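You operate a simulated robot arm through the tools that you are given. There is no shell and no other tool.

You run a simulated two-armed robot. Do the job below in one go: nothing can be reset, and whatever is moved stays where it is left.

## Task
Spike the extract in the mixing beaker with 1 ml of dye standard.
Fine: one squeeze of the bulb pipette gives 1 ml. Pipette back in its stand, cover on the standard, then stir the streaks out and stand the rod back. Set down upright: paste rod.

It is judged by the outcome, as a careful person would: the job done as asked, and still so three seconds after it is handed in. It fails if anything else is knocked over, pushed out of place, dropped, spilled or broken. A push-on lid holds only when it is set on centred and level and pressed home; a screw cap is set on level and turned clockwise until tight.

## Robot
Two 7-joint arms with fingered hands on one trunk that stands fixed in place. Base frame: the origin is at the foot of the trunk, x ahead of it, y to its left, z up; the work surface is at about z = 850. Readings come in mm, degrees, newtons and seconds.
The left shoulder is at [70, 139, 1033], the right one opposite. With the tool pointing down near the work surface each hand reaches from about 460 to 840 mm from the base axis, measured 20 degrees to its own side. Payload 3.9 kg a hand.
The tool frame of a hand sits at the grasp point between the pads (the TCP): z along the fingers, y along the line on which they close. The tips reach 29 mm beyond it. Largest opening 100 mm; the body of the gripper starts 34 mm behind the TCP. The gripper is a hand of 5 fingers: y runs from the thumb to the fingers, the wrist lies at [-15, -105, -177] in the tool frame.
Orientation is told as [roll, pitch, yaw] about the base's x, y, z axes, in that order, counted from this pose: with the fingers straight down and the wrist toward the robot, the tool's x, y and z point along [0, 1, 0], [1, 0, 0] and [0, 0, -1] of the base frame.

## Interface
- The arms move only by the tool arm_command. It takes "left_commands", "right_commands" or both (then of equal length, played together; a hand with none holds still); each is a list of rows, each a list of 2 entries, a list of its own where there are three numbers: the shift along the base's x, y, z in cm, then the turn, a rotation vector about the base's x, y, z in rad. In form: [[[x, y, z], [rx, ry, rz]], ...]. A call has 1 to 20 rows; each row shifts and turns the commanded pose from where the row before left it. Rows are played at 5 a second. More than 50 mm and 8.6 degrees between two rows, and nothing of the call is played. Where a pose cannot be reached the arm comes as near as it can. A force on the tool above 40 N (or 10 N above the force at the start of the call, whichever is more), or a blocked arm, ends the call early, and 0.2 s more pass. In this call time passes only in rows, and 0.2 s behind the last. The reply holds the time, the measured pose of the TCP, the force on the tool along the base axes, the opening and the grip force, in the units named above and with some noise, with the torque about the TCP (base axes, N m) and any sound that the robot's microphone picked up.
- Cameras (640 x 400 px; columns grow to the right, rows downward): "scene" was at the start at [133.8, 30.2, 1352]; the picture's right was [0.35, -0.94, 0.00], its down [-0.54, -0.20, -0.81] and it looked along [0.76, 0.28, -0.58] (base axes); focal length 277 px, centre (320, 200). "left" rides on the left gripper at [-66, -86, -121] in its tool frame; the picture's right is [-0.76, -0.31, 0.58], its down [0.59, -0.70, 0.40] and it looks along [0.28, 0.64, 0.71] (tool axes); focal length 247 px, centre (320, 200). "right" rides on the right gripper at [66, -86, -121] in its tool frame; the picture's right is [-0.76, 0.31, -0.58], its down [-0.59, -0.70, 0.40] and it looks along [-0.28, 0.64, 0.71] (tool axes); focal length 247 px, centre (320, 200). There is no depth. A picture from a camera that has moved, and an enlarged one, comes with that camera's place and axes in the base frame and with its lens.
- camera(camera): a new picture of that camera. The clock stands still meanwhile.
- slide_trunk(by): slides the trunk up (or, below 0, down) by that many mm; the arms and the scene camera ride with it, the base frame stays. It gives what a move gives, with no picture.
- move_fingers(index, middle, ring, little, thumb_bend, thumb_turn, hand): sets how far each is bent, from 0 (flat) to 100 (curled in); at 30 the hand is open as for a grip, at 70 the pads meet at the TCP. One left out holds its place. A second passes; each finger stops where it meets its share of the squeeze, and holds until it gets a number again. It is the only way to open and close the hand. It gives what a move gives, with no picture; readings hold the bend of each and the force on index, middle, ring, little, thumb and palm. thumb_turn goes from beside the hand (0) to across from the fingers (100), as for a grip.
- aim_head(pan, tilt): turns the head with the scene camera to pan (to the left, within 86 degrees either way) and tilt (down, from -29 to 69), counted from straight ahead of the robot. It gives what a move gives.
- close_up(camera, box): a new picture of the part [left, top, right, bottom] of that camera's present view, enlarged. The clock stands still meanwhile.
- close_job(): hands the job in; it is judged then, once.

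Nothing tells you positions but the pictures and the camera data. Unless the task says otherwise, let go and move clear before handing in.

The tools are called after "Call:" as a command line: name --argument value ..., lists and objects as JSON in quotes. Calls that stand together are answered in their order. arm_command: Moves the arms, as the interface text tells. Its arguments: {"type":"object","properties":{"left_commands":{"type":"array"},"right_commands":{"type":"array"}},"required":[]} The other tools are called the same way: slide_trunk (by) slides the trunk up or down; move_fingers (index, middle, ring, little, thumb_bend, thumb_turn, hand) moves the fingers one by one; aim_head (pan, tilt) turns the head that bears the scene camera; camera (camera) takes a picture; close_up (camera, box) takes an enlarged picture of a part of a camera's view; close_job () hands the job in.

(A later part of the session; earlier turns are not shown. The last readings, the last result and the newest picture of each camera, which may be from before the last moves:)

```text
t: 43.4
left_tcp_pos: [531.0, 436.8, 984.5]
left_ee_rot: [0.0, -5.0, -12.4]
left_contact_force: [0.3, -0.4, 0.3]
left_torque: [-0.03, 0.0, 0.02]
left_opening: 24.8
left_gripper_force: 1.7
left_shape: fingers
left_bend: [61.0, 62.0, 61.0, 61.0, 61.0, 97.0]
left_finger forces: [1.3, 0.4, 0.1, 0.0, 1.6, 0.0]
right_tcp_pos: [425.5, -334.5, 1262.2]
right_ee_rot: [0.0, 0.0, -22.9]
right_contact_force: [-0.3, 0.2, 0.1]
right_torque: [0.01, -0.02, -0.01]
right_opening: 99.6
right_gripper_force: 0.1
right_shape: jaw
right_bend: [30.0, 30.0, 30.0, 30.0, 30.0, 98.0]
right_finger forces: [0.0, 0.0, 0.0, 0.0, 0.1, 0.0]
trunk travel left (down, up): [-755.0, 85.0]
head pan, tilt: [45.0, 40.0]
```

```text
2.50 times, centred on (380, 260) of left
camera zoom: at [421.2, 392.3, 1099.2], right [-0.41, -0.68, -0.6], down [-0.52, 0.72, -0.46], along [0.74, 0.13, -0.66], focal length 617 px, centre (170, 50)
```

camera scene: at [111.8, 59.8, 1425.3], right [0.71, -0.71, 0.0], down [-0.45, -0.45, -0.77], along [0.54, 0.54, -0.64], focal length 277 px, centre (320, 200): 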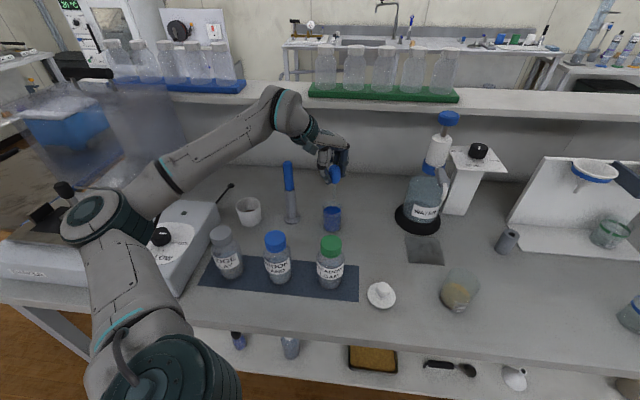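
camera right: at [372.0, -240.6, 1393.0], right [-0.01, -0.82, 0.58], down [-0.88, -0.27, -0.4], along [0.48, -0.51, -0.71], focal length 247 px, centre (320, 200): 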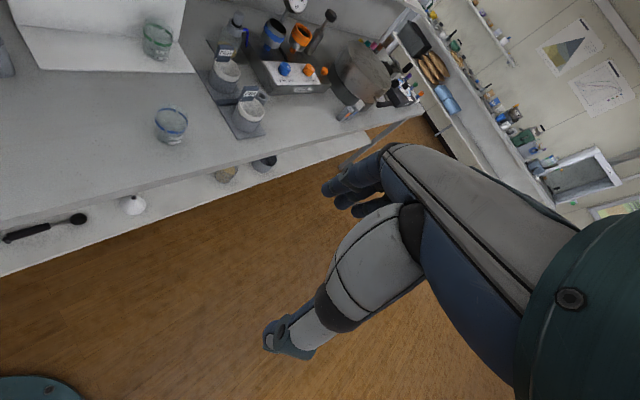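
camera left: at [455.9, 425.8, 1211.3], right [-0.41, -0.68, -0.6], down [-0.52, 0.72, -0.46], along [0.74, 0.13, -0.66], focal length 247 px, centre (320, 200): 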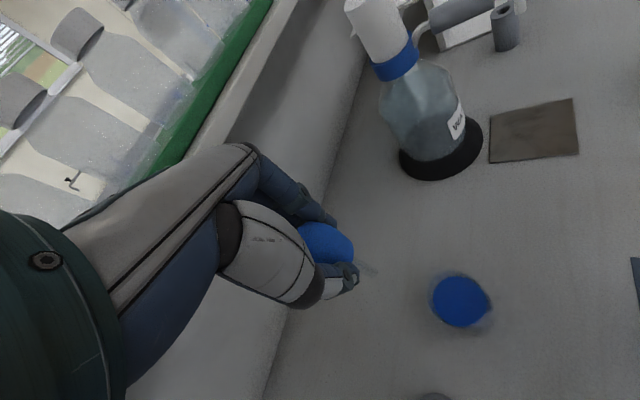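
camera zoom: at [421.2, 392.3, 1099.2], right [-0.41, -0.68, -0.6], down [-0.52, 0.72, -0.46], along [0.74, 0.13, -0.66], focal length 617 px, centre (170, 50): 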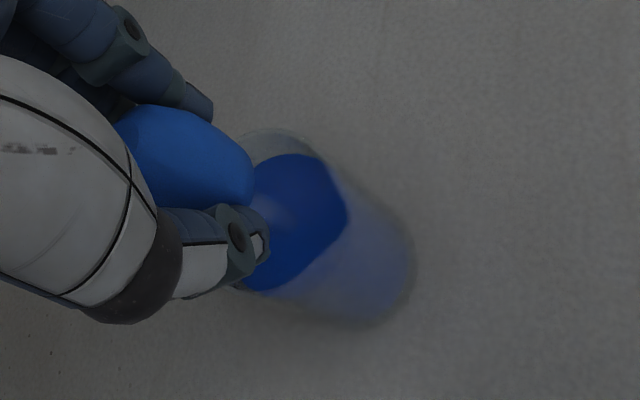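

The grip returned exactly to the light hold. I'll lift out and look for dye in the stem.

Call:
arm_command --left_commands '[[[0, 0, 1], [0, 0, 0]], [[0, 0, 1], [0, 0, 0]], [[0, 0, 1], [0, 0, 0]], [[0, 0, 1], [0, 0, 0]], [[0, 0, 1], [0, 0, 0]], [[0, 0, 1.5], [0, 0, 0]], [[0, 0, 0.3], [0, 0, 0]], [[0, 0, 0], [0, 0, 0]]]'

Call:
close_up --camera "scene" --box '[305, 150, 365, 240]'

Call:
close_up --camera "left" --box '[300, 200, 480, 340]'

```text
t: 45.2
left_tcp_pos: [529.9, 435.3, 1052.5]
left_ee_rot: [0.1, -5.0, -12.4]
left_contact_force: [-0.5, 0.1, 0.1]
left_torque: [0.02, 0.0, 0.01]
left_opening: 24.8
left_gripper_force: 1.8
left_shape: fingers
left_bend: [61.0, 62.0, 61.0, 61.0, 61.0, 97.0]
left_finger forces: [1.3, 0.4, 0.0, 0.0, 1.5, 0.0]
right_tcp_pos: [424.0, -335.5, 1263.4]
right_ee_rot: [0.0, -0.1, -23.0]
right_contact_force: [0.1, 0.2, 0.5]
right_torque: [0.0, -0.02, 0.01]
right_opening: 99.7
right_gripper_force: 0.1
right_shape: jaw
right_bend: [30.0, 30.0, 30.0, 30.0, 30.0, 98.0]
right_finger forces: [0.0, 0.0, 0.0, 0.1, 0.0, 0.0]
trunk travel left (down, up): [-755.0, 85.0]
head pan, tilt: [45.0, 40.0]
```

```text
4.44 times, centred on (335, 195) of scene
camera zoom: at [111.7, 59.7, 1425.3], right [0.71, -0.71, 0.0], down [-0.45, -0.45, -0.77], along [0.54, 0.54, -0.64], focal length 1233 px, centre (253, 222)
```

zoom: 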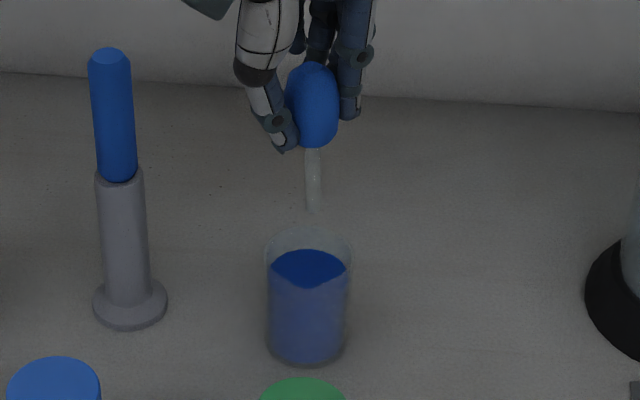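

```text
2.86 times, centred on (390, 270) of left
camera zoom: at [421.0, 391.1, 1167.2], right [-0.41, -0.68, -0.6], down [-0.52, 0.72, -0.46], along [0.74, 0.13, -0.66], focal length 706 px, centre (120, 0)
```

zoom: 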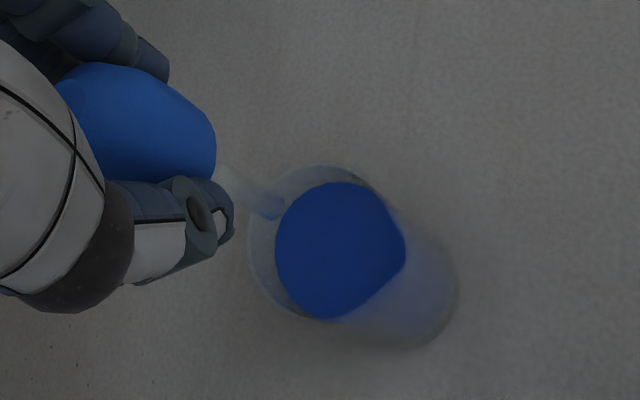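

Call:
close_up --camera "scene" --box '[325, 178, 341, 196]'

Call:
close_up --camera "left" --box '[345, 240, 405, 290]'

```text
16.00 times, centred on (333, 187) of scene
camera zoom: at [111.7, 59.7, 1425.3], right [0.71, -0.71, 0.0], down [-0.45, -0.45, -0.77], along [0.54, 0.54, -0.64], focal length 4438 px, centre (112, 408)
```

zoom: 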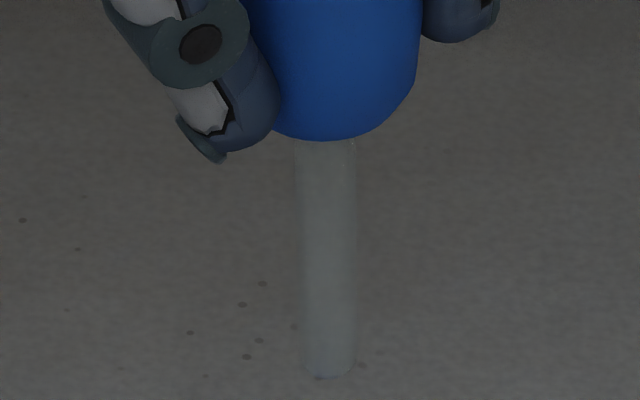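

```text
8.00 times, centred on (375, 265) of left
camera zoom: at [421.0, 391.1, 1167.2], right [-0.41, -0.68, -0.6], down [-0.52, 0.72, -0.46], along [0.74, 0.13, -0.66], focal length 1976 px, centre (-120, -320)
```

zoom: 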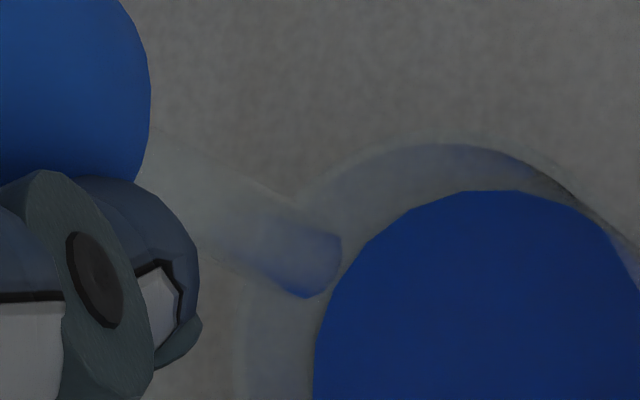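

It is hard to tell whether the stem is loaded. I'll raise it a bit more, still over the cup, so it shows against plain bench.

Call:
arm_command --left_commands '[[[0, 0, 1.5], [0, 0, 0]], [[0, 0, 1.5], [0, 0, 0]], [[0, 0, 0], [0, 0, 0]]]'

Call:
close_up --camera "left" --box '[340, 240, 430, 300]'

Call:
close_up --camera "scene" --box '[319, 155, 349, 215]'

```text
t: 46.0
left_tcp_pos: [532.5, 437.3, 1081.9]
left_ee_rot: [0.2, -4.9, -12.4]
left_contact_force: [0.0, 0.6, 0.2]
left_torque: [0.0, 0.0, 0.0]
left_opening: 25.2
left_gripper_force: 1.9
left_shape: fingers
left_bend: [61.0, 62.0, 61.0, 61.0, 61.0, 97.0]
left_finger forces: [1.3, 0.4, 0.0, 0.0, 1.5, 0.0]
right_tcp_pos: [424.5, -334.5, 1262.9]
right_ee_rot: [0.0, 0.0, -23.1]
right_contact_force: [-0.8, 0.8, 0.2]
right_torque: [-0.01, -0.01, -0.02]
right_opening: 100.1
right_gripper_force: 0.2
right_shape: jaw
right_bend: [30.0, 30.0, 30.0, 30.0, 30.0, 98.0]
right_finger forces: [0.0, 0.1, 0.0, 0.0, 0.1, 0.0]
trunk travel left (down, up): [-755.0, 85.0]
head pan, tilt: [45.0, 40.0]
```

```text
6.67 times, centred on (385, 270) of left
camera zoom: at [422.0, 391.7, 1196.1], right [-0.41, -0.68, -0.6], down [-0.52, 0.72, -0.46], along [0.74, 0.13, -0.66], focal length 1646 px, centre (-113, -267)
```

zoom: 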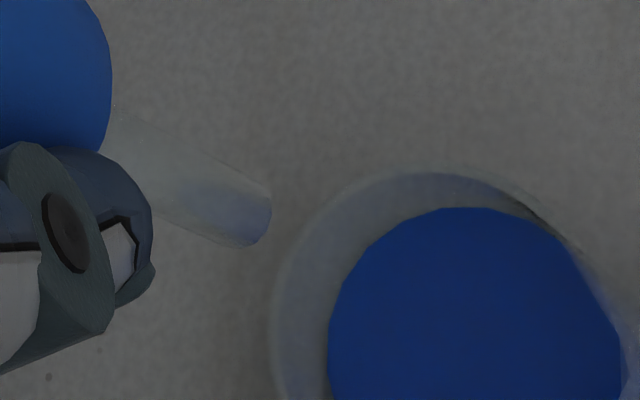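

```text
6.67 times, centred on (334, 185) of scene
camera zoom: at [111.8, 59.9, 1425.3], right [0.71, -0.71, 0.0], down [-0.45, -0.45, -0.77], along [0.54, 0.54, -0.64], focal length 1849 px, centre (227, 300)
```

zoom: 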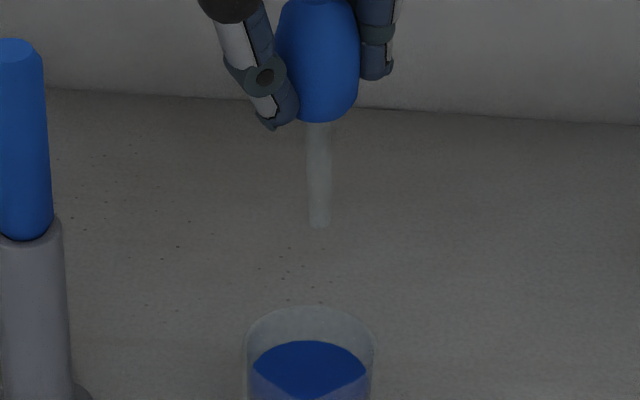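

The stem shows no blue column, so the squeeze was probably too soft. I'll dip again and squeeze harder in steps; anything expelled goes back into the standard.

Call:
arm_command --left_commands '[[[0, 0, -2], [0, 0, 0]], [[0, 0, -2], [0, 0, 0]], [[0, 0, -1.5], [0, 0, 0]], [[0, 0, -1.5], [0, 0, 0]], [[0, 0, -1.5], [0, 0, 0]], [[0, 0, -1.3], [0, 0, 0]], [[0, 0, 0], [0, 0, 0]]]'

Call:
move_fingers --hand "left" --index 78 --middle 78 --thumb_bend 78

Call:
close_up --camera "scene" --box '[300, 160, 370, 250]'

Call:
close_up --camera "left" --box '[280, 180, 480, 340]'

```text
t: 47.6
left_tcp_pos: [531.5, 434.8, 985.5]
left_ee_rot: [0.1, -4.9, -12.4]
left_contact_force: [-0.6, 0.1, -0.2]
left_torque: [0.01, 0.0, 0.02]
left_opening: 25.0
left_gripper_force: 1.3
left_shape: fingers
left_bend: [61.0, 62.0, 61.0, 61.0, 61.0, 97.0]
left_finger forces: [1.3, 0.5, 0.1, 0.0, 1.5, 0.1]
right_tcp_pos: [425.9, -334.7, 1263.0]
right_ee_rot: [0.1, 0.0, -23.0]
right_contact_force: [0.0, -0.4, 0.0]
right_torque: [-0.03, 0.01, -0.01]
right_opening: 99.8
right_gripper_force: 0.0
right_shape: jaw
right_bend: [30.0, 30.0, 30.0, 30.0, 30.0, 98.0]
right_finger forces: [0.0, 0.1, 0.0, 0.0, 0.0, 0.0]
trunk travel left (down, up): [-755.0, 85.0]
head pan, tilt: [45.0, 40.0]
```

```text
t: 48.6
left_tcp_pos: [532.4, 435.0, 984.2]
left_ee_rot: [0.0, -5.0, -12.4]
left_contact_force: [0.7, -0.2, -0.3]
left_torque: [0.01, 0.0, 0.02]
left_opening: 21.5
left_gripper_force: 18.7
left_shape: fingers
left_bend: [73.0, 74.0, 61.0, 61.0, 64.0, 93.0]
left_finger forces: [10.2, 8.6, 0.0, 0.0, 18.8, 0.0]
right_tcp_pos: [426.3, -333.8, 1263.4]
right_ee_rot: [0.0, 0.1, -23.0]
right_contact_force: [-0.5, -0.4, 0.0]
right_torque: [0.01, 0.02, 0.02]
right_opening: 99.8
right_gripper_force: 0.1
right_shape: jaw
right_bend: [30.0, 30.0, 30.0, 30.0, 30.0, 98.0]
right_finger forces: [0.0, 0.0, 0.0, 0.1, 0.0, 0.1]
trunk travel left (down, up): [-755.0, 85.0]
head pan, tilt: [45.0, 40.0]
```

```text
4.44 times, centred on (335, 205) of scene
camera zoom: at [111.7, 59.6, 1425.3], right [0.71, -0.71, 0.0], down [-0.45, -0.45, -0.77], along [0.54, 0.54, -0.64], focal length 1233 px, centre (253, 178)
```

zoom: 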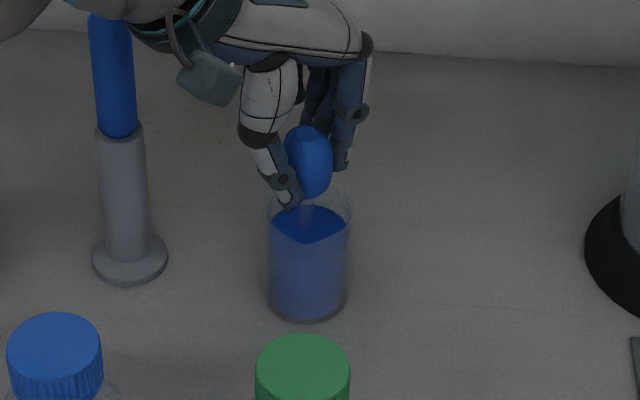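

```text
2.50 times, centred on (380, 260) of left
camera zoom: at [422.0, 390.7, 1099.1], right [-0.41, -0.68, -0.6], down [-0.52, 0.72, -0.46], along [0.74, 0.13, -0.66], focal length 617 px, centre (170, 50)
```

zoom: 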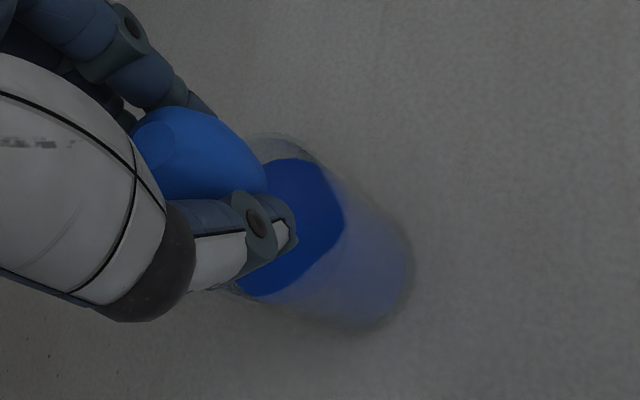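

18.7 N and the bulb is visibly compressed. I'll release in stages.

Call:
move_fingers --hand "left" --index 68 --middle 68 --thumb_bend 68

Call:
move_fingers --hand "left" --index 62 --middle 62 --thumb_bend 62

Call:
close_up --camera "scene" --box '[300, 160, 370, 250]'

```text
t: 49.6
left_tcp_pos: [531.2, 435.3, 986.3]
left_ee_rot: [0.1, -4.9, -12.4]
left_contact_force: [-1.1, -0.1, -0.3]
left_torque: [0.01, -0.01, 0.02]
left_opening: 22.6
left_gripper_force: 7.2
left_shape: fingers
left_bend: [64.0, 66.0, 61.0, 61.0, 63.0, 96.0]
left_finger forces: [4.4, 2.7, 0.0, 0.0, 6.4, 0.0]
right_tcp_pos: [425.5, -335.1, 1262.4]
right_ee_rot: [0.0, 0.0, -23.0]
right_contact_force: [0.0, 0.3, 0.7]
right_torque: [-0.02, 0.01, 0.0]
right_opening: 99.7
right_gripper_force: 0.1
right_shape: jaw
right_bend: [30.0, 30.0, 30.0, 30.0, 30.0, 98.0]
right_finger forces: [0.0, 0.1, 0.0, 0.0, 0.1, 0.0]
trunk travel left (down, up): [-755.0, 85.0]
head pan, tilt: [45.0, 40.0]
```

```text
t: 50.6
left_tcp_pos: [530.9, 435.4, 984.2]
left_ee_rot: [0.0, -4.9, -12.3]
left_contact_force: [0.6, 0.7, -1.0]
left_torque: [-0.02, 0.04, -0.01]
left_opening: 24.9
left_gripper_force: 1.5
left_shape: fingers
left_bend: [61.0, 62.0, 61.0, 61.0, 61.0, 97.0]
left_finger forces: [1.4, 0.5, 0.0, 0.0, 1.6, 0.0]
right_tcp_pos: [426.1, -335.8, 1262.7]
right_ee_rot: [0.1, 0.0, -23.0]
right_contact_force: [0.3, 0.2, -0.3]
right_torque: [-0.01, -0.05, -0.01]
right_opening: 100.0
right_gripper_force: 0.1
right_shape: jaw
right_bend: [30.0, 30.0, 30.0, 30.0, 30.0, 98.0]
right_finger forces: [0.1, 0.0, 0.1, 0.0, 0.0, 0.1]
trunk travel left (down, up): [-755.0, 85.0]
head pan, tilt: [45.0, 40.0]
```

```text
4.44 times, centred on (335, 205) of scene
camera zoom: at [111.7, 59.6, 1425.3], right [0.71, -0.71, 0.0], down [-0.45, -0.45, -0.77], along [0.54, 0.54, -0.64], focal length 1233 px, centre (253, 178)
```

zoom: 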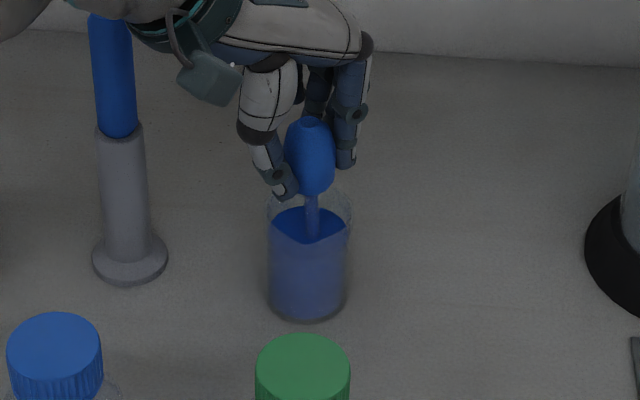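

The stem now looks blue, so it has loaded. I'll lift out to confirm.

Call:
arm_command --left_commands '[[[0, 0, 1], [0, 0, 0]], [[0, 0, 1], [0, 0, 0]], [[0, 0, 1], [0, 0, 0]], [[0, 0, 1], [0, 0, 0]], [[0, 0, 1.3], [0, 0, 0]], [[0, 0, 1.5], [0, 0, 0]], [[0, 0, 1.5], [0, 0, 0]], [[0, 0, 1.5], [0, 0, 0]], [[0, 0, 0], [0, 0, 0]]]'

Call:
close_up --camera "scene" --box '[305, 150, 365, 240]'

Call:
camera --camera "left"

Call:
camera --camera "scene"

```text
t: 52.6
left_tcp_pos: [531.8, 435.0, 1083.1]
left_ee_rot: [0.1, -5.0, -12.4]
left_contact_force: [-0.1, 0.6, -1.1]
left_torque: [0.0, -0.01, 0.02]
left_opening: 24.8
left_gripper_force: 1.4
left_shape: fingers
left_bend: [61.0, 62.0, 61.0, 61.0, 61.0, 97.0]
left_finger forces: [1.4, 0.5, 0.0, 0.0, 1.4, 0.0]
right_tcp_pos: [425.9, -333.9, 1262.3]
right_ee_rot: [0.0, 0.0, -23.0]
right_contact_force: [-0.8, 0.1, 1.0]
right_torque: [0.0, 0.01, 0.02]
right_opening: 99.8
right_gripper_force: 0.0
right_shape: jaw
right_bend: [30.0, 30.0, 30.0, 30.0, 30.0, 98.0]
right_finger forces: [0.1, 0.1, 0.0, 0.0, 0.0, 0.1]
trunk travel left (down, up): [-755.0, 85.0]
head pan, tilt: [45.0, 40.0]
```

```text
4.44 times, centred on (335, 195) of scene
camera zoom: at [111.8, 59.8, 1425.3], right [0.71, -0.71, 0.0], down [-0.45, -0.45, -0.77], along [0.54, 0.54, -0.64], focal length 1233 px, centre (253, 222)
```

zoom: 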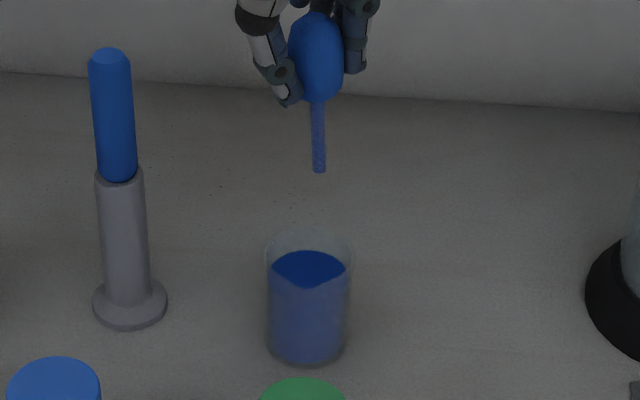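

```text
taken
camera left: at [422.1, 390.5, 1197.6], right [-0.41, -0.68, -0.6], down [-0.52, 0.72, -0.46], along [0.74, 0.13, -0.66], focal length 247 px, centre (320, 200)
```

left: 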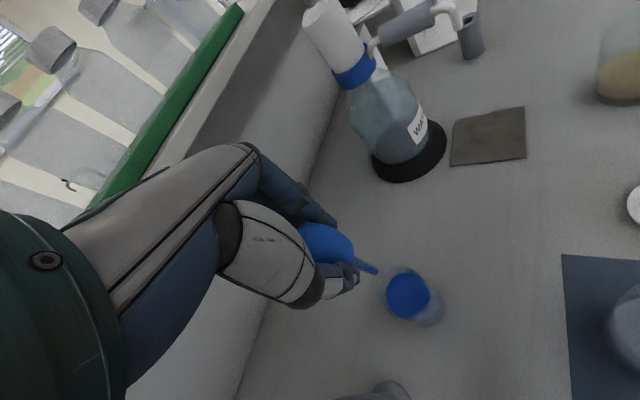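

```text
taken
camera scene: at [111.8, 59.8, 1425.3], right [0.71, -0.71, 0.0], down [-0.45, -0.45, -0.77], along [0.54, 0.54, -0.64], focal length 277 px, centre (320, 200)
```

scene: 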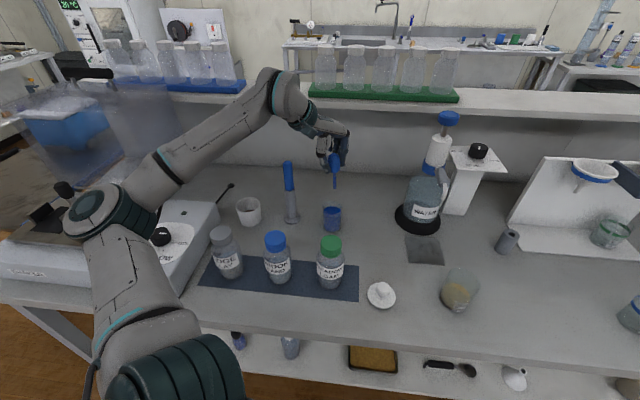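

The stem holds a clear blue column. I'll carry it high along the bench to the extract beaker, turning the hand slightly so the wrist stays within limits.

Call:
arm_command --left_commands '[[[0.2, -3.5, 0], [0, 0, -0.04]], [[0.2, -3.5, 0], [0, 0, -0.04]], [[0.2, -3.5, 0], [0, 0, -0.04]], [[0.2, -3.5, 0], [0, 0, -0.04]], [[0.2, -3.5, 0], [0, 0, -0.04]], [[0.2, -3.5, 0], [0, 0, -0.04]]]'

Call:
arm_command --left_commands '[[[0.2, -3.5, 0], [0, 0, -0.04]], [[0.2, -3.5, 0], [0, 0, -0.04]], [[0.2, -3.5, 0], [0, 0, -0.04]], [[0, -2.5, 0], [0, 0, 0]], [[0, 0, 0], [0, 0, 0]]]'

Call:
aim_head --pan 20 --tilt 45

Call:
camera --camera "scene"

Call:
camera --camera "left"

```text
t: 54.0
left_tcp_pos: [544.8, 224.8, 1081.0]
left_ee_rot: [0.1, -4.6, -26.1]
left_contact_force: [0.4, 0.7, -2.4]
left_torque: [0.0, -0.03, -0.02]
left_opening: 25.0
left_gripper_force: 1.3
left_shape: fingers
left_bend: [61.0, 62.0, 61.0, 61.0, 61.0, 97.0]
left_finger forces: [1.5, 0.6, 0.0, 0.0, 1.3, 0.1]
right_tcp_pos: [426.8, -334.1, 1262.2]
right_ee_rot: [0.0, -0.1, -23.0]
right_contact_force: [-0.7, -0.6, 0.8]
right_torque: [0.05, 0.04, 0.03]
right_opening: 99.8
right_gripper_force: 0.1
right_shape: jaw
right_bend: [30.0, 30.0, 30.0, 30.0, 30.0, 98.0]
right_finger forces: [0.0, 0.0, 0.1, 0.0, 0.1, 0.1]
trunk travel left (down, up): [-755.0, 85.0]
head pan, tilt: [45.0, 40.0]
```

```text
t: 55.2
left_tcp_pos: [550.9, 95.4, 1083.2]
left_ee_rot: [0.0, -4.9, -33.0]
left_contact_force: [0.4, -0.2, -0.4]
left_torque: [-0.03, 0.01, 0.03]
left_opening: 24.8
left_gripper_force: 1.7
left_shape: fingers
left_bend: [61.0, 62.0, 61.0, 61.0, 61.0, 97.0]
left_finger forces: [1.3, 0.5, 0.0, 0.0, 1.4, 0.1]
right_tcp_pos: [424.6, -333.8, 1262.9]
right_ee_rot: [0.0, 0.0, -22.8]
right_contact_force: [-0.6, -1.0, 0.0]
right_torque: [-0.03, -0.02, -0.01]
right_opening: 99.9
right_gripper_force: 0.0
right_shape: jaw
right_bend: [30.0, 30.0, 30.0, 30.0, 30.0, 98.0]
right_finger forces: [0.0, 0.1, 0.0, 0.0, 0.1, 0.1]
trunk travel left (down, up): [-755.0, 85.0]
head pan, tilt: [45.0, 40.0]
```

```text
t: 56.1
left_tcp_pos: [550.9, 92.2, 1082.1]
left_ee_rot: [0.1, -4.9, -33.0]
left_contact_force: [-0.3, 0.4, -0.2]
left_torque: [0.03, -0.02, -0.01]
left_opening: 24.7
left_gripper_force: 1.9
left_shape: fingers
left_bend: [61.0, 62.0, 61.0, 61.0, 61.0, 97.0]
left_finger forces: [1.3, 0.5, 0.0, 0.0, 1.4, 0.0]
right_tcp_pos: [424.4, -334.5, 1263.1]
right_ee_rot: [0.0, 0.0, -23.0]
right_contact_force: [0.6, 0.4, -1.4]
right_torque: [0.0, 0.0, 0.01]
right_opening: 99.8
right_gripper_force: 0.2
right_shape: jaw
right_bend: [30.0, 30.0, 30.0, 30.0, 30.0, 98.0]
right_finger forces: [0.0, 0.0, 0.0, 0.0, 0.0, 0.0]
trunk travel left (down, up): [-755.0, 85.0]
head pan, tilt: [20.0, 45.0]
```

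```text
taken
camera scene: at [128.0, 27.4, 1418.1], right [0.34, -0.94, 0.0], down [-0.66, -0.24, -0.71], along [0.66, 0.24, -0.71], focal length 277 px, centre (320, 200)
```

scene: 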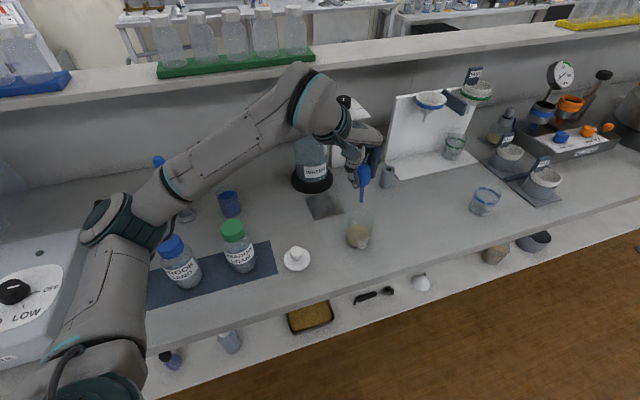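

```text
taken
camera left: at [432.3, 89.3, 1196.7], right [-0.63, -0.49, -0.6], down [-0.24, 0.86, -0.46], along [0.74, -0.14, -0.66], focal length 247 px, centre (320, 200)
```

left: 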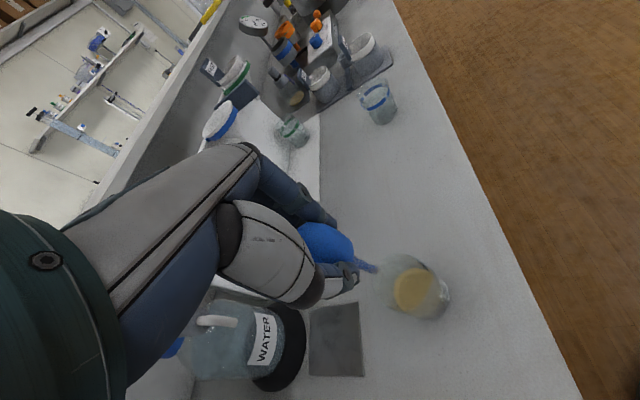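

I'm close to the beaker with the pipette still vertical and loaded. I'll zoom in to align.

Call:
close_up --camera "scene" --box '[325, 150, 405, 260]'

Call:
close_up --camera "left" --box '[330, 220, 480, 340]'

```text
3.64 times, centred on (365, 205) of scene
camera zoom: at [128.0, 27.4, 1418.1], right [0.34, -0.94, 0.0], down [-0.66, -0.24, -0.71], along [0.66, 0.24, -0.71], focal length 1009 px, centre (156, 182)
```

zoom: 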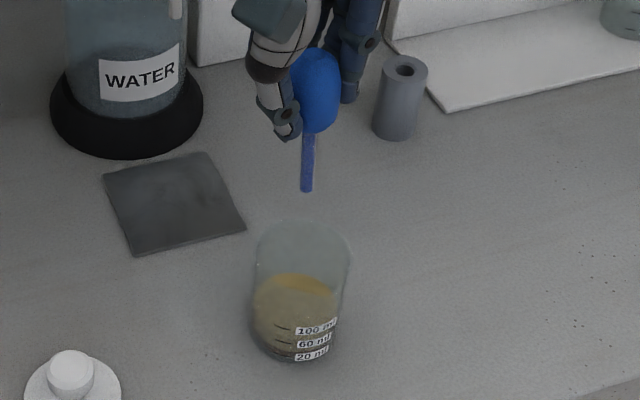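

```text
3.33 times, centred on (405, 280) of left
camera zoom: at [432.3, 89.3, 1196.7], right [-0.63, -0.49, -0.6], down [-0.24, 0.86, -0.46], along [0.74, -0.14, -0.66], focal length 823 px, centre (37, -67)
```

zoom: 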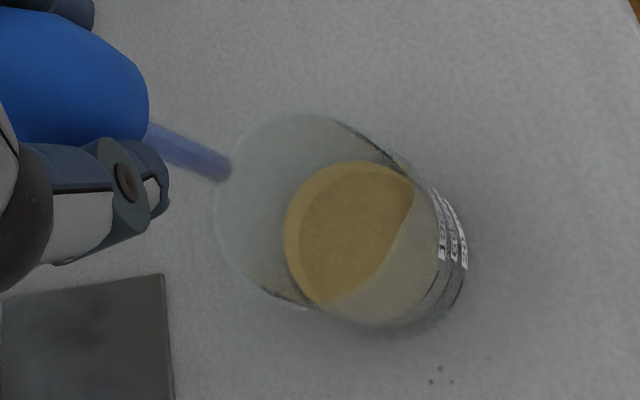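

Relative to the tip, the beaker centre is about (+2, −4) mm. I'll shift and lower until the tip is inside the beaker, about 20 mm below the rim and above the liquid.

Call:
arm_command --left_commands '[[[0.2, -0.4, 0], [0, 0, 0]], [[0, 0, -1.5], [0, 0, 0]], [[0, 0, -1.5], [0, 0, 0]], [[0, 0, -1.5], [0, 0, 0]], [[0, 0, -1.5], [0, 0, 0]], [[0, 0, -1.2], [0, 0, 0]], [[0, 0, 0], [0, 0, 0]]]'

Call:
close_up --camera "scene" --box '[325, 150, 405, 260]'

Call:
close_up --camera "left" --box '[310, 200, 480, 340]'

```text
t: 57.7
left_tcp_pos: [547.1, 85.4, 1019.3]
left_ee_rot: [1.0, -5.3, -33.0]
left_contact_force: [-0.4, -0.3, -0.5]
left_torque: [0.03, 0.01, 0.02]
left_opening: 24.8
left_gripper_force: 1.4
left_shape: fingers
left_bend: [61.0, 62.0, 61.0, 61.0, 61.0, 97.0]
left_finger forces: [1.3, 0.5, 0.0, 0.0, 1.3, 0.1]
right_tcp_pos: [418.3, -342.4, 1264.1]
right_ee_rot: [0.5, -0.2, -23.0]
right_contact_force: [0.2, 0.5, -0.1]
right_torque: [0.0, 0.0, 0.02]
right_opening: 99.4
right_gripper_force: 0.0
right_shape: jaw
right_bend: [30.0, 30.0, 30.0, 30.0, 30.0, 98.0]
right_finger forces: [0.1, 0.1, 0.0, 0.0, 0.1, 0.0]
trunk travel left (down, up): [-755.0, 85.0]
head pan, tilt: [20.0, 45.0]
```

```text
3.64 times, centred on (365, 205) of scene
camera zoom: at [119.0, 18.0, 1420.4], right [0.34, -0.94, 0.0], down [-0.66, -0.24, -0.71], along [0.67, 0.25, -0.7], focal length 1009 px, centre (156, 182)
```

zoom: 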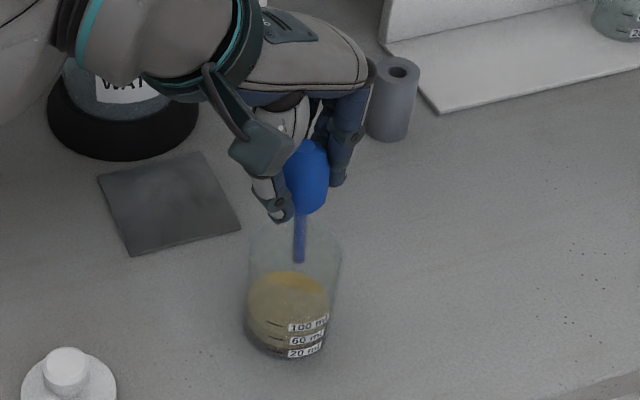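

```text
2.86 times, centred on (395, 270) of left
camera zoom: at [427.4, 80.1, 1132.4], right [-0.62, -0.49, -0.62], down [-0.23, 0.86, -0.45], along [0.75, -0.14, -0.64], focal length 706 px, centre (106, 0)
```

zoom: 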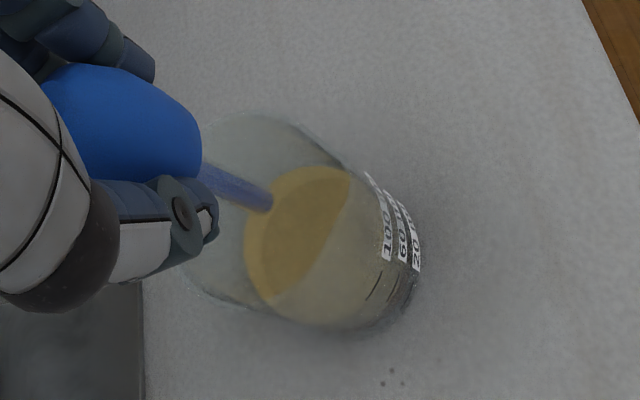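

The trunk and both arms have shifted by several mm, so some part of the left arm, probably the elbow, is pressing on something. I'll look before moving further.

Call:
camera --camera "scene"

Call:
camera --camera "right"

Call:
camera --camera "left"

```text
taken
camera scene: at [119.0, 18.0, 1420.4], right [0.34, -0.94, 0.0], down [-0.66, -0.24, -0.71], along [0.67, 0.25, -0.7], focal length 277 px, centre (320, 200)
```

scene: 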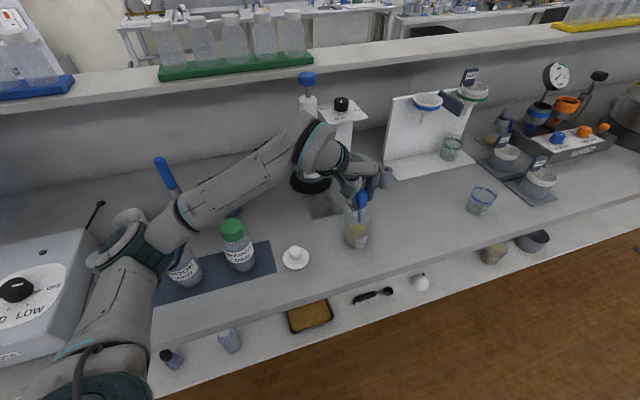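

```text
taken
camera right: at [363.3, -249.2, 1385.1], right [-0.02, -0.82, 0.57], down [-0.87, -0.26, -0.41], along [0.48, -0.51, -0.71], focal length 247 px, centre (320, 200)
```

right: 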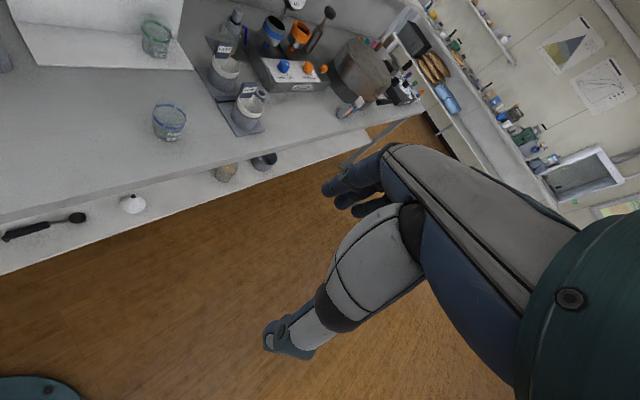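

```text
taken
camera left: at [427.4, 80.1, 1132.4], right [-0.62, -0.49, -0.62], down [-0.23, 0.86, -0.45], along [0.75, -0.14, -0.64], focal length 247 px, centre (320, 200)
```

left: 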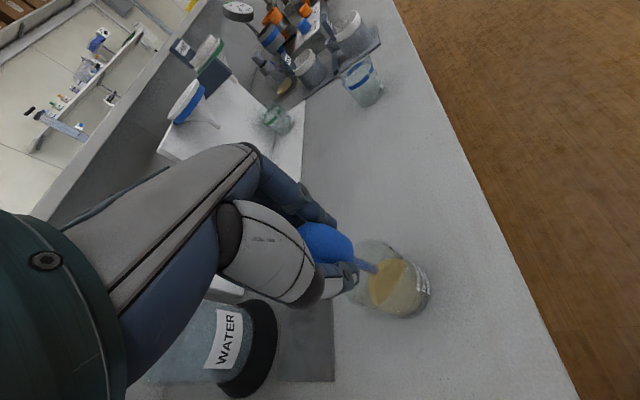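

Call:
close_up --camera "scene" --box '[70, 140, 290, 320]'

```text
2.22 times, centred on (180, 230) of scene
camera zoom: at [119.0, 18.0, 1420.4], right [0.34, -0.94, 0.0], down [-0.66, -0.24, -0.71], along [0.67, 0.25, -0.7], focal length 616 px, centre (631, 133)
```

zoom: 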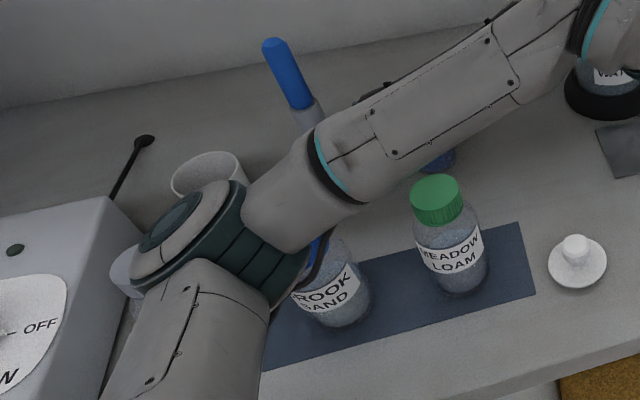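

The elbow is resting against the caps of the Ridge Clay and Brook Sand bottles, which are still upright. I'll relieve the pressure at once by raising 12 mm, then re-check; the tip stays just inside the beaker.

Call:
arm_command --left_commands '[[[0, 0, 0.6], [0, 0, 0]], [[0, 0, 0.6], [0, 0, 0]], [[0, 0, 0], [0, 0, 0]]]'

Call:
close_up --camera "scene" --box '[70, 140, 290, 320]'

Call:
close_up --camera "scene" --box '[325, 150, 405, 260]'

Call:
close_up --camera "left" --box '[310, 200, 480, 340]'

```text
t: 58.5
left_tcp_pos: [549.9, 88.1, 1021.6]
left_ee_rot: [0.2, -4.8, -33.1]
left_contact_force: [0.2, 0.1, -0.4]
left_torque: [-0.01, 0.03, 0.02]
left_opening: 24.7
left_gripper_force: 1.0
left_shape: fingers
left_bend: [61.0, 62.0, 61.0, 61.0, 61.0, 97.0]
left_finger forces: [1.4, 0.6, 0.1, 0.0, 1.4, 0.0]
right_tcp_pos: [421.5, -337.2, 1262.2]
right_ee_rot: [0.2, -0.1, -23.1]
right_contact_force: [0.2, 0.2, -0.3]
right_torque: [-0.02, 0.0, -0.01]
right_opening: 99.9
right_gripper_force: 0.0
right_shape: jaw
right_bend: [30.0, 30.0, 30.0, 30.0, 30.0, 98.0]
right_finger forces: [0.0, 0.1, 0.1, 0.0, 0.0, 0.0]
trunk travel left (down, up): [-755.0, 85.0]
head pan, tilt: [20.0, 45.0]
```

```text
2.22 times, centred on (180, 230) of scene
camera zoom: at [125.0, 25.3, 1417.6], right [0.34, -0.94, 0.0], down [-0.66, -0.24, -0.71], along [0.67, 0.24, -0.71], focal length 616 px, centre (631, 133)
```

zoom: 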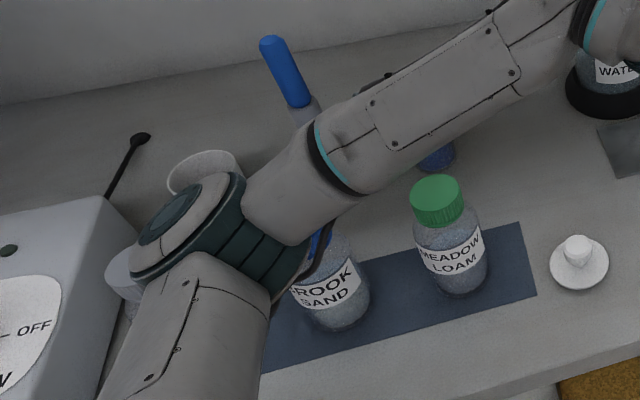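

```text
3.64 times, centred on (365, 205) of scene
camera zoom: at [125.0, 25.3, 1417.6], right [0.34, -0.94, 0.0], down [-0.66, -0.24, -0.71], along [0.67, 0.24, -0.71], focal length 1009 px, centre (156, 182)
```

zoom: 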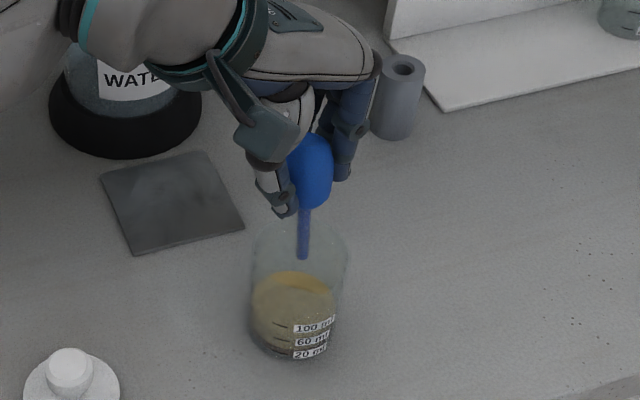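

```text
2.86 times, centred on (395, 270) of left
camera zoom: at [432.2, 84.0, 1135.8], right [-0.63, -0.49, -0.6], down [-0.24, 0.86, -0.45], along [0.74, -0.14, -0.66], focal length 706 px, centre (106, 0)
```

zoom: 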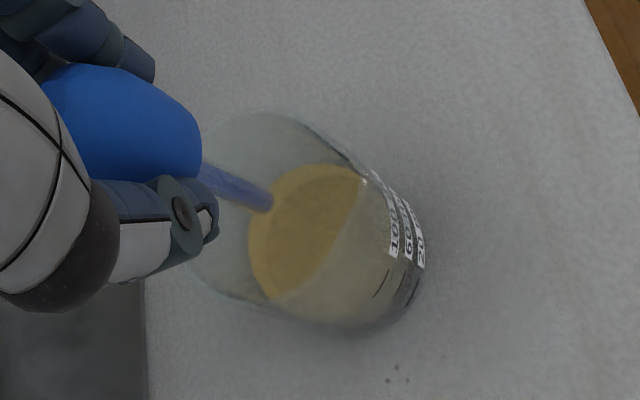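

The load is nearly gone, and the tip is just inside the beaker mouth and centred. Now one firm squeeze to deliver the dose.

Call:
move_fingers --hand "left" --index 78 --middle 78 --thumb_bend 78

Call:
close_up --camera "scene" --box '[325, 150, 405, 260]'

Call:
close_up --camera "left" --box '[310, 200, 480, 340]'

```text
t: 59.5
left_tcp_pos: [550.6, 89.7, 1022.7]
left_ee_rot: [0.2, -4.8, -33.1]
left_contact_force: [0.1, 0.7, 0.2]
left_torque: [0.01, 0.02, -0.01]
left_opening: 21.4
left_gripper_force: 18.4
left_shape: fingers
left_bend: [73.0, 74.0, 61.0, 61.0, 64.0, 93.0]
left_finger forces: [9.9, 8.7, 0.0, 0.0, 18.8, 0.0]
right_tcp_pos: [424.4, -335.7, 1263.1]
right_ee_rot: [0.2, 0.0, -23.0]
right_contact_force: [-0.4, 0.0, 0.7]
right_torque: [0.0, 0.03, 0.01]
right_opening: 99.8
right_gripper_force: 0.2
right_shape: jaw
right_bend: [30.0, 30.0, 30.0, 30.0, 30.0, 98.0]
right_finger forces: [0.0, 0.0, 0.0, 0.0, 0.0, 0.1]
trunk travel left (down, up): [-755.0, 85.0]
head pan, tilt: [20.0, 45.0]
```

```text
3.64 times, centred on (365, 205) of scene
camera zoom: at [126.5, 26.4, 1418.2], right [0.34, -0.94, 0.0], down [-0.66, -0.24, -0.71], along [0.67, 0.24, -0.71], focal length 1009 px, centre (156, 182)
```

zoom: 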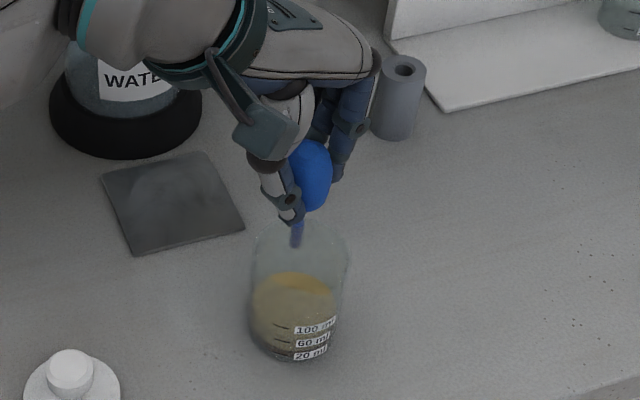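

```text
2.86 times, centred on (395, 270) of left
camera zoom: at [433.4, 85.4, 1136.7], right [-0.63, -0.49, -0.6], down [-0.24, 0.86, -0.46], along [0.74, -0.14, -0.65], focal length 706 px, centre (106, 0)
```

zoom: 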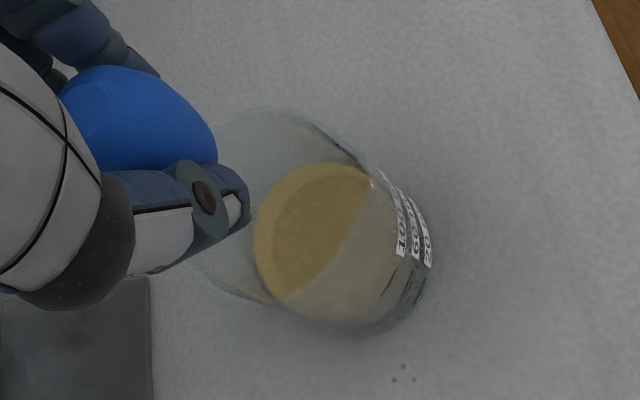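

Call:
close_up --camera "scene" --box '[345, 190, 385, 250]'

Call:
close_up --camera "left" --box '[350, 220, 430, 290]'

```text
6.67 times, centred on (365, 220) of scene
camera zoom: at [126.5, 26.4, 1418.2], right [0.34, -0.94, 0.0], down [-0.66, -0.24, -0.71], along [0.67, 0.24, -0.71], focal length 1849 px, centre (20, 67)
```

zoom: 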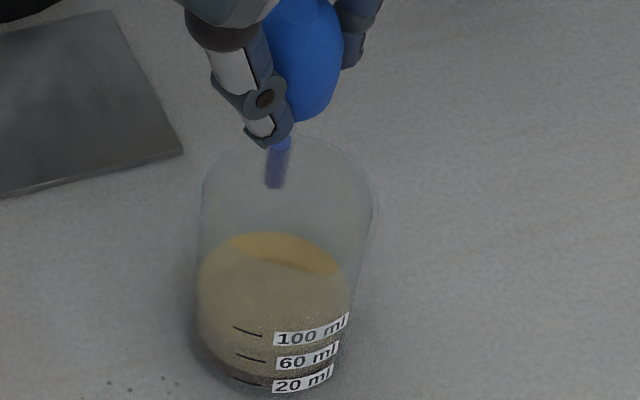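

```text
5.71 times, centred on (390, 255) of left
camera zoom: at [433.4, 85.4, 1136.7], right [-0.63, -0.49, -0.6], down [-0.24, 0.86, -0.46], along [0.74, -0.14, -0.65], focal length 1411 px, centre (-80, -114)
```

zoom: 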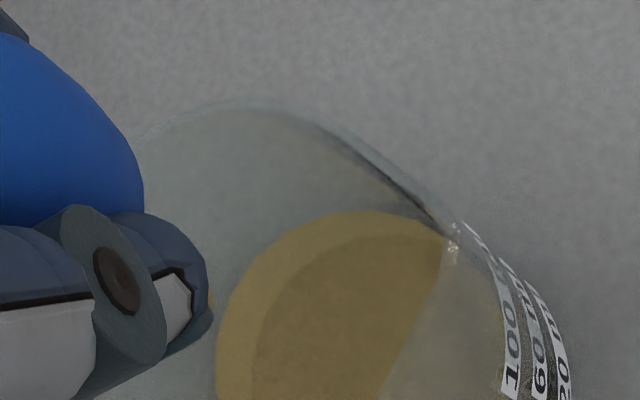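

The stem is still blue. I'll hold the squeeze a moment longer without moving and look again.

Call:
arm_command --left_commands '[[[0, 0, 0], [0, 0, 0]], [[0, 0, 0], [0, 0, 0]], [[0, 0, 0], [0, 0, 0]]]'

Call:
close_up --camera "scene" --box '[345, 190, 385, 250]'

```text
t: 60.3
left_tcp_pos: [551.9, 89.4, 1021.2]
left_ee_rot: [0.2, -4.8, -33.0]
left_contact_force: [-0.3, -0.4, 0.7]
left_torque: [0.0, -0.02, 0.05]
left_opening: 21.0
left_gripper_force: 19.0
left_shape: fingers
left_bend: [73.0, 74.0, 61.0, 61.0, 64.0, 93.0]
left_finger forces: [10.0, 8.6, 0.0, 0.0, 18.9, 0.0]
right_tcp_pos: [424.1, -336.1, 1262.4]
right_ee_rot: [0.0, 0.0, -23.0]
right_contact_force: [0.2, -0.2, -0.6]
right_torque: [0.05, 0.0, 0.01]
right_opening: 99.7
right_gripper_force: 0.0
right_shape: jaw
right_bend: [30.0, 30.0, 30.0, 30.0, 30.0, 98.0]
right_finger forces: [0.0, 0.0, 0.0, 0.0, 0.0, 0.1]
trunk travel left (down, up): [-755.0, 85.0]
head pan, tilt: [20.0, 45.0]
```

```text
6.67 times, centred on (365, 220) of scene
camera zoom: at [126.7, 26.6, 1418.2], right [0.34, -0.94, 0.0], down [-0.66, -0.24, -0.71], along [0.67, 0.24, -0.71], focal length 1849 px, centre (20, 67)
```

zoom: 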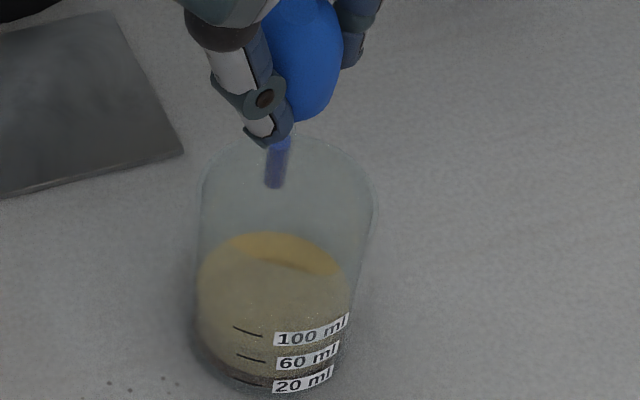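

The dose hasn't come out; the tip is barely at the rim level. I'll release the squeeze to the light hold before doing anything else.

Call:
move_fingers --hand "left" --index 68 --middle 68 --thumb_bend 68

Call:
close_up --camera "scene" --box '[345, 190, 385, 250]'

Call:
move_fingers --hand "left" --index 62 --middle 62 --thumb_bend 62

Call:
close_up --camera "scene" --box '[345, 190, 385, 250]'

Call:
close_up --camera "left" --box '[350, 220, 450, 310]'

```text
t: 61.3
left_tcp_pos: [551.3, 90.9, 1022.9]
left_ee_rot: [0.2, -4.9, -33.0]
left_contact_force: [0.3, -0.1, -0.2]
left_torque: [0.02, -0.02, 0.02]
left_opening: 23.1
left_gripper_force: 6.7
left_shape: fingers
left_bend: [64.0, 66.0, 61.0, 61.0, 63.0, 96.0]
left_finger forces: [4.4, 2.9, 0.0, 0.1, 6.3, 0.1]
right_tcp_pos: [424.9, -336.2, 1263.5]
right_ee_rot: [0.0, -0.1, -23.0]
right_contact_force: [-0.7, 0.0, 0.8]
right_torque: [-0.02, 0.03, -0.04]
right_opening: 99.8
right_gripper_force: 0.1
right_shape: jaw
right_bend: [30.0, 30.0, 30.0, 30.0, 30.0, 98.0]
right_finger forces: [0.0, 0.0, 0.1, 0.0, 0.0, 0.0]
trunk travel left (down, up): [-755.0, 85.0]
head pan, tilt: [20.0, 45.0]
```

```text
6.67 times, centred on (365, 220) of scene
camera zoom: at [126.8, 26.6, 1418.2], right [0.34, -0.94, 0.0], down [-0.66, -0.24, -0.71], along [0.67, 0.24, -0.71], focal length 1849 px, centre (20, 67)
```

zoom: 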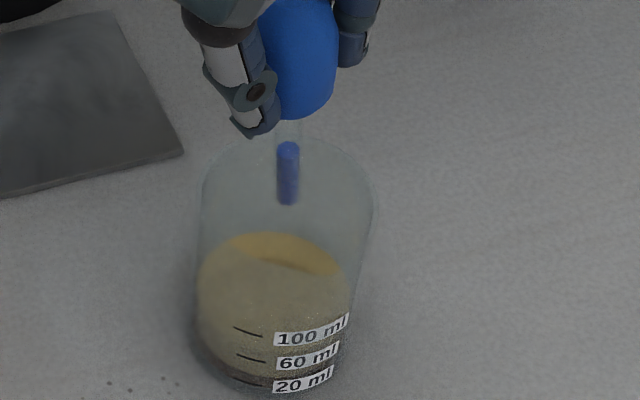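

```text
t: 62.3
left_tcp_pos: [551.9, 90.5, 1023.2]
left_ee_rot: [0.1, -4.9, -33.0]
left_contact_force: [0.1, 0.0, -0.4]
left_torque: [0.01, 0.02, -0.01]
left_opening: 24.8
left_gripper_force: 1.8
left_shape: fingers
left_bend: [61.0, 62.0, 61.0, 61.0, 61.0, 97.0]
left_finger forces: [1.3, 0.5, 0.0, 0.0, 1.4, 0.1]
right_tcp_pos: [424.4, -336.0, 1263.5]
right_ee_rot: [-0.1, -0.1, -23.1]
right_contact_force: [-0.3, -0.7, -0.4]
right_torque: [0.01, 0.03, -0.01]
right_opening: 99.9
right_gripper_force: 0.0
right_shape: jaw
right_bend: [30.0, 30.0, 30.0, 30.0, 30.0, 98.0]
right_finger forces: [0.0, 0.0, 0.0, 0.1, 0.0, 0.0]
trunk travel left (down, up): [-755.0, 85.0]
head pan, tilt: [20.0, 45.0]
```

```text
6.67 times, centred on (365, 220) of scene
camera zoom: at [126.9, 26.7, 1418.2], right [0.34, -0.94, 0.0], down [-0.66, -0.24, -0.71], along [0.67, 0.24, -0.71], focal length 1849 px, centre (20, 67)
```

zoom: 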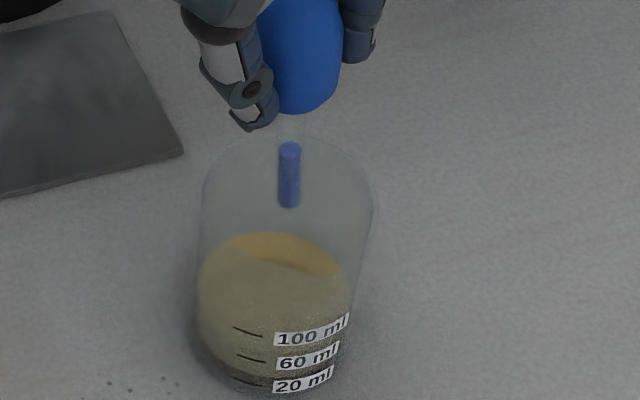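

```text
4.44 times, centred on (400, 265) of left
camera zoom: at [433.7, 85.7, 1136.6], right [-0.63, -0.49, -0.6], down [-0.24, 0.86, -0.46], along [0.74, -0.14, -0.65], focal length 1098 px, centre (-36, -89)
```

zoom: 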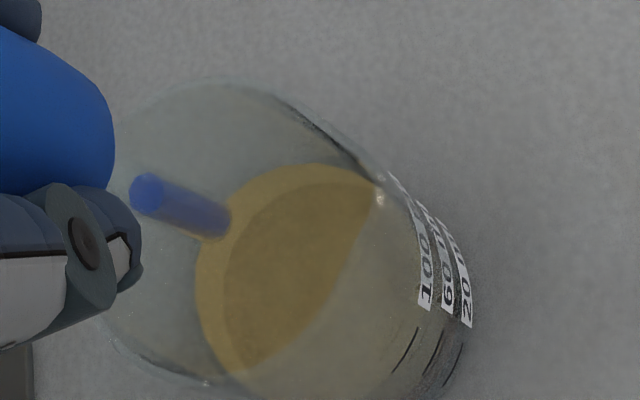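

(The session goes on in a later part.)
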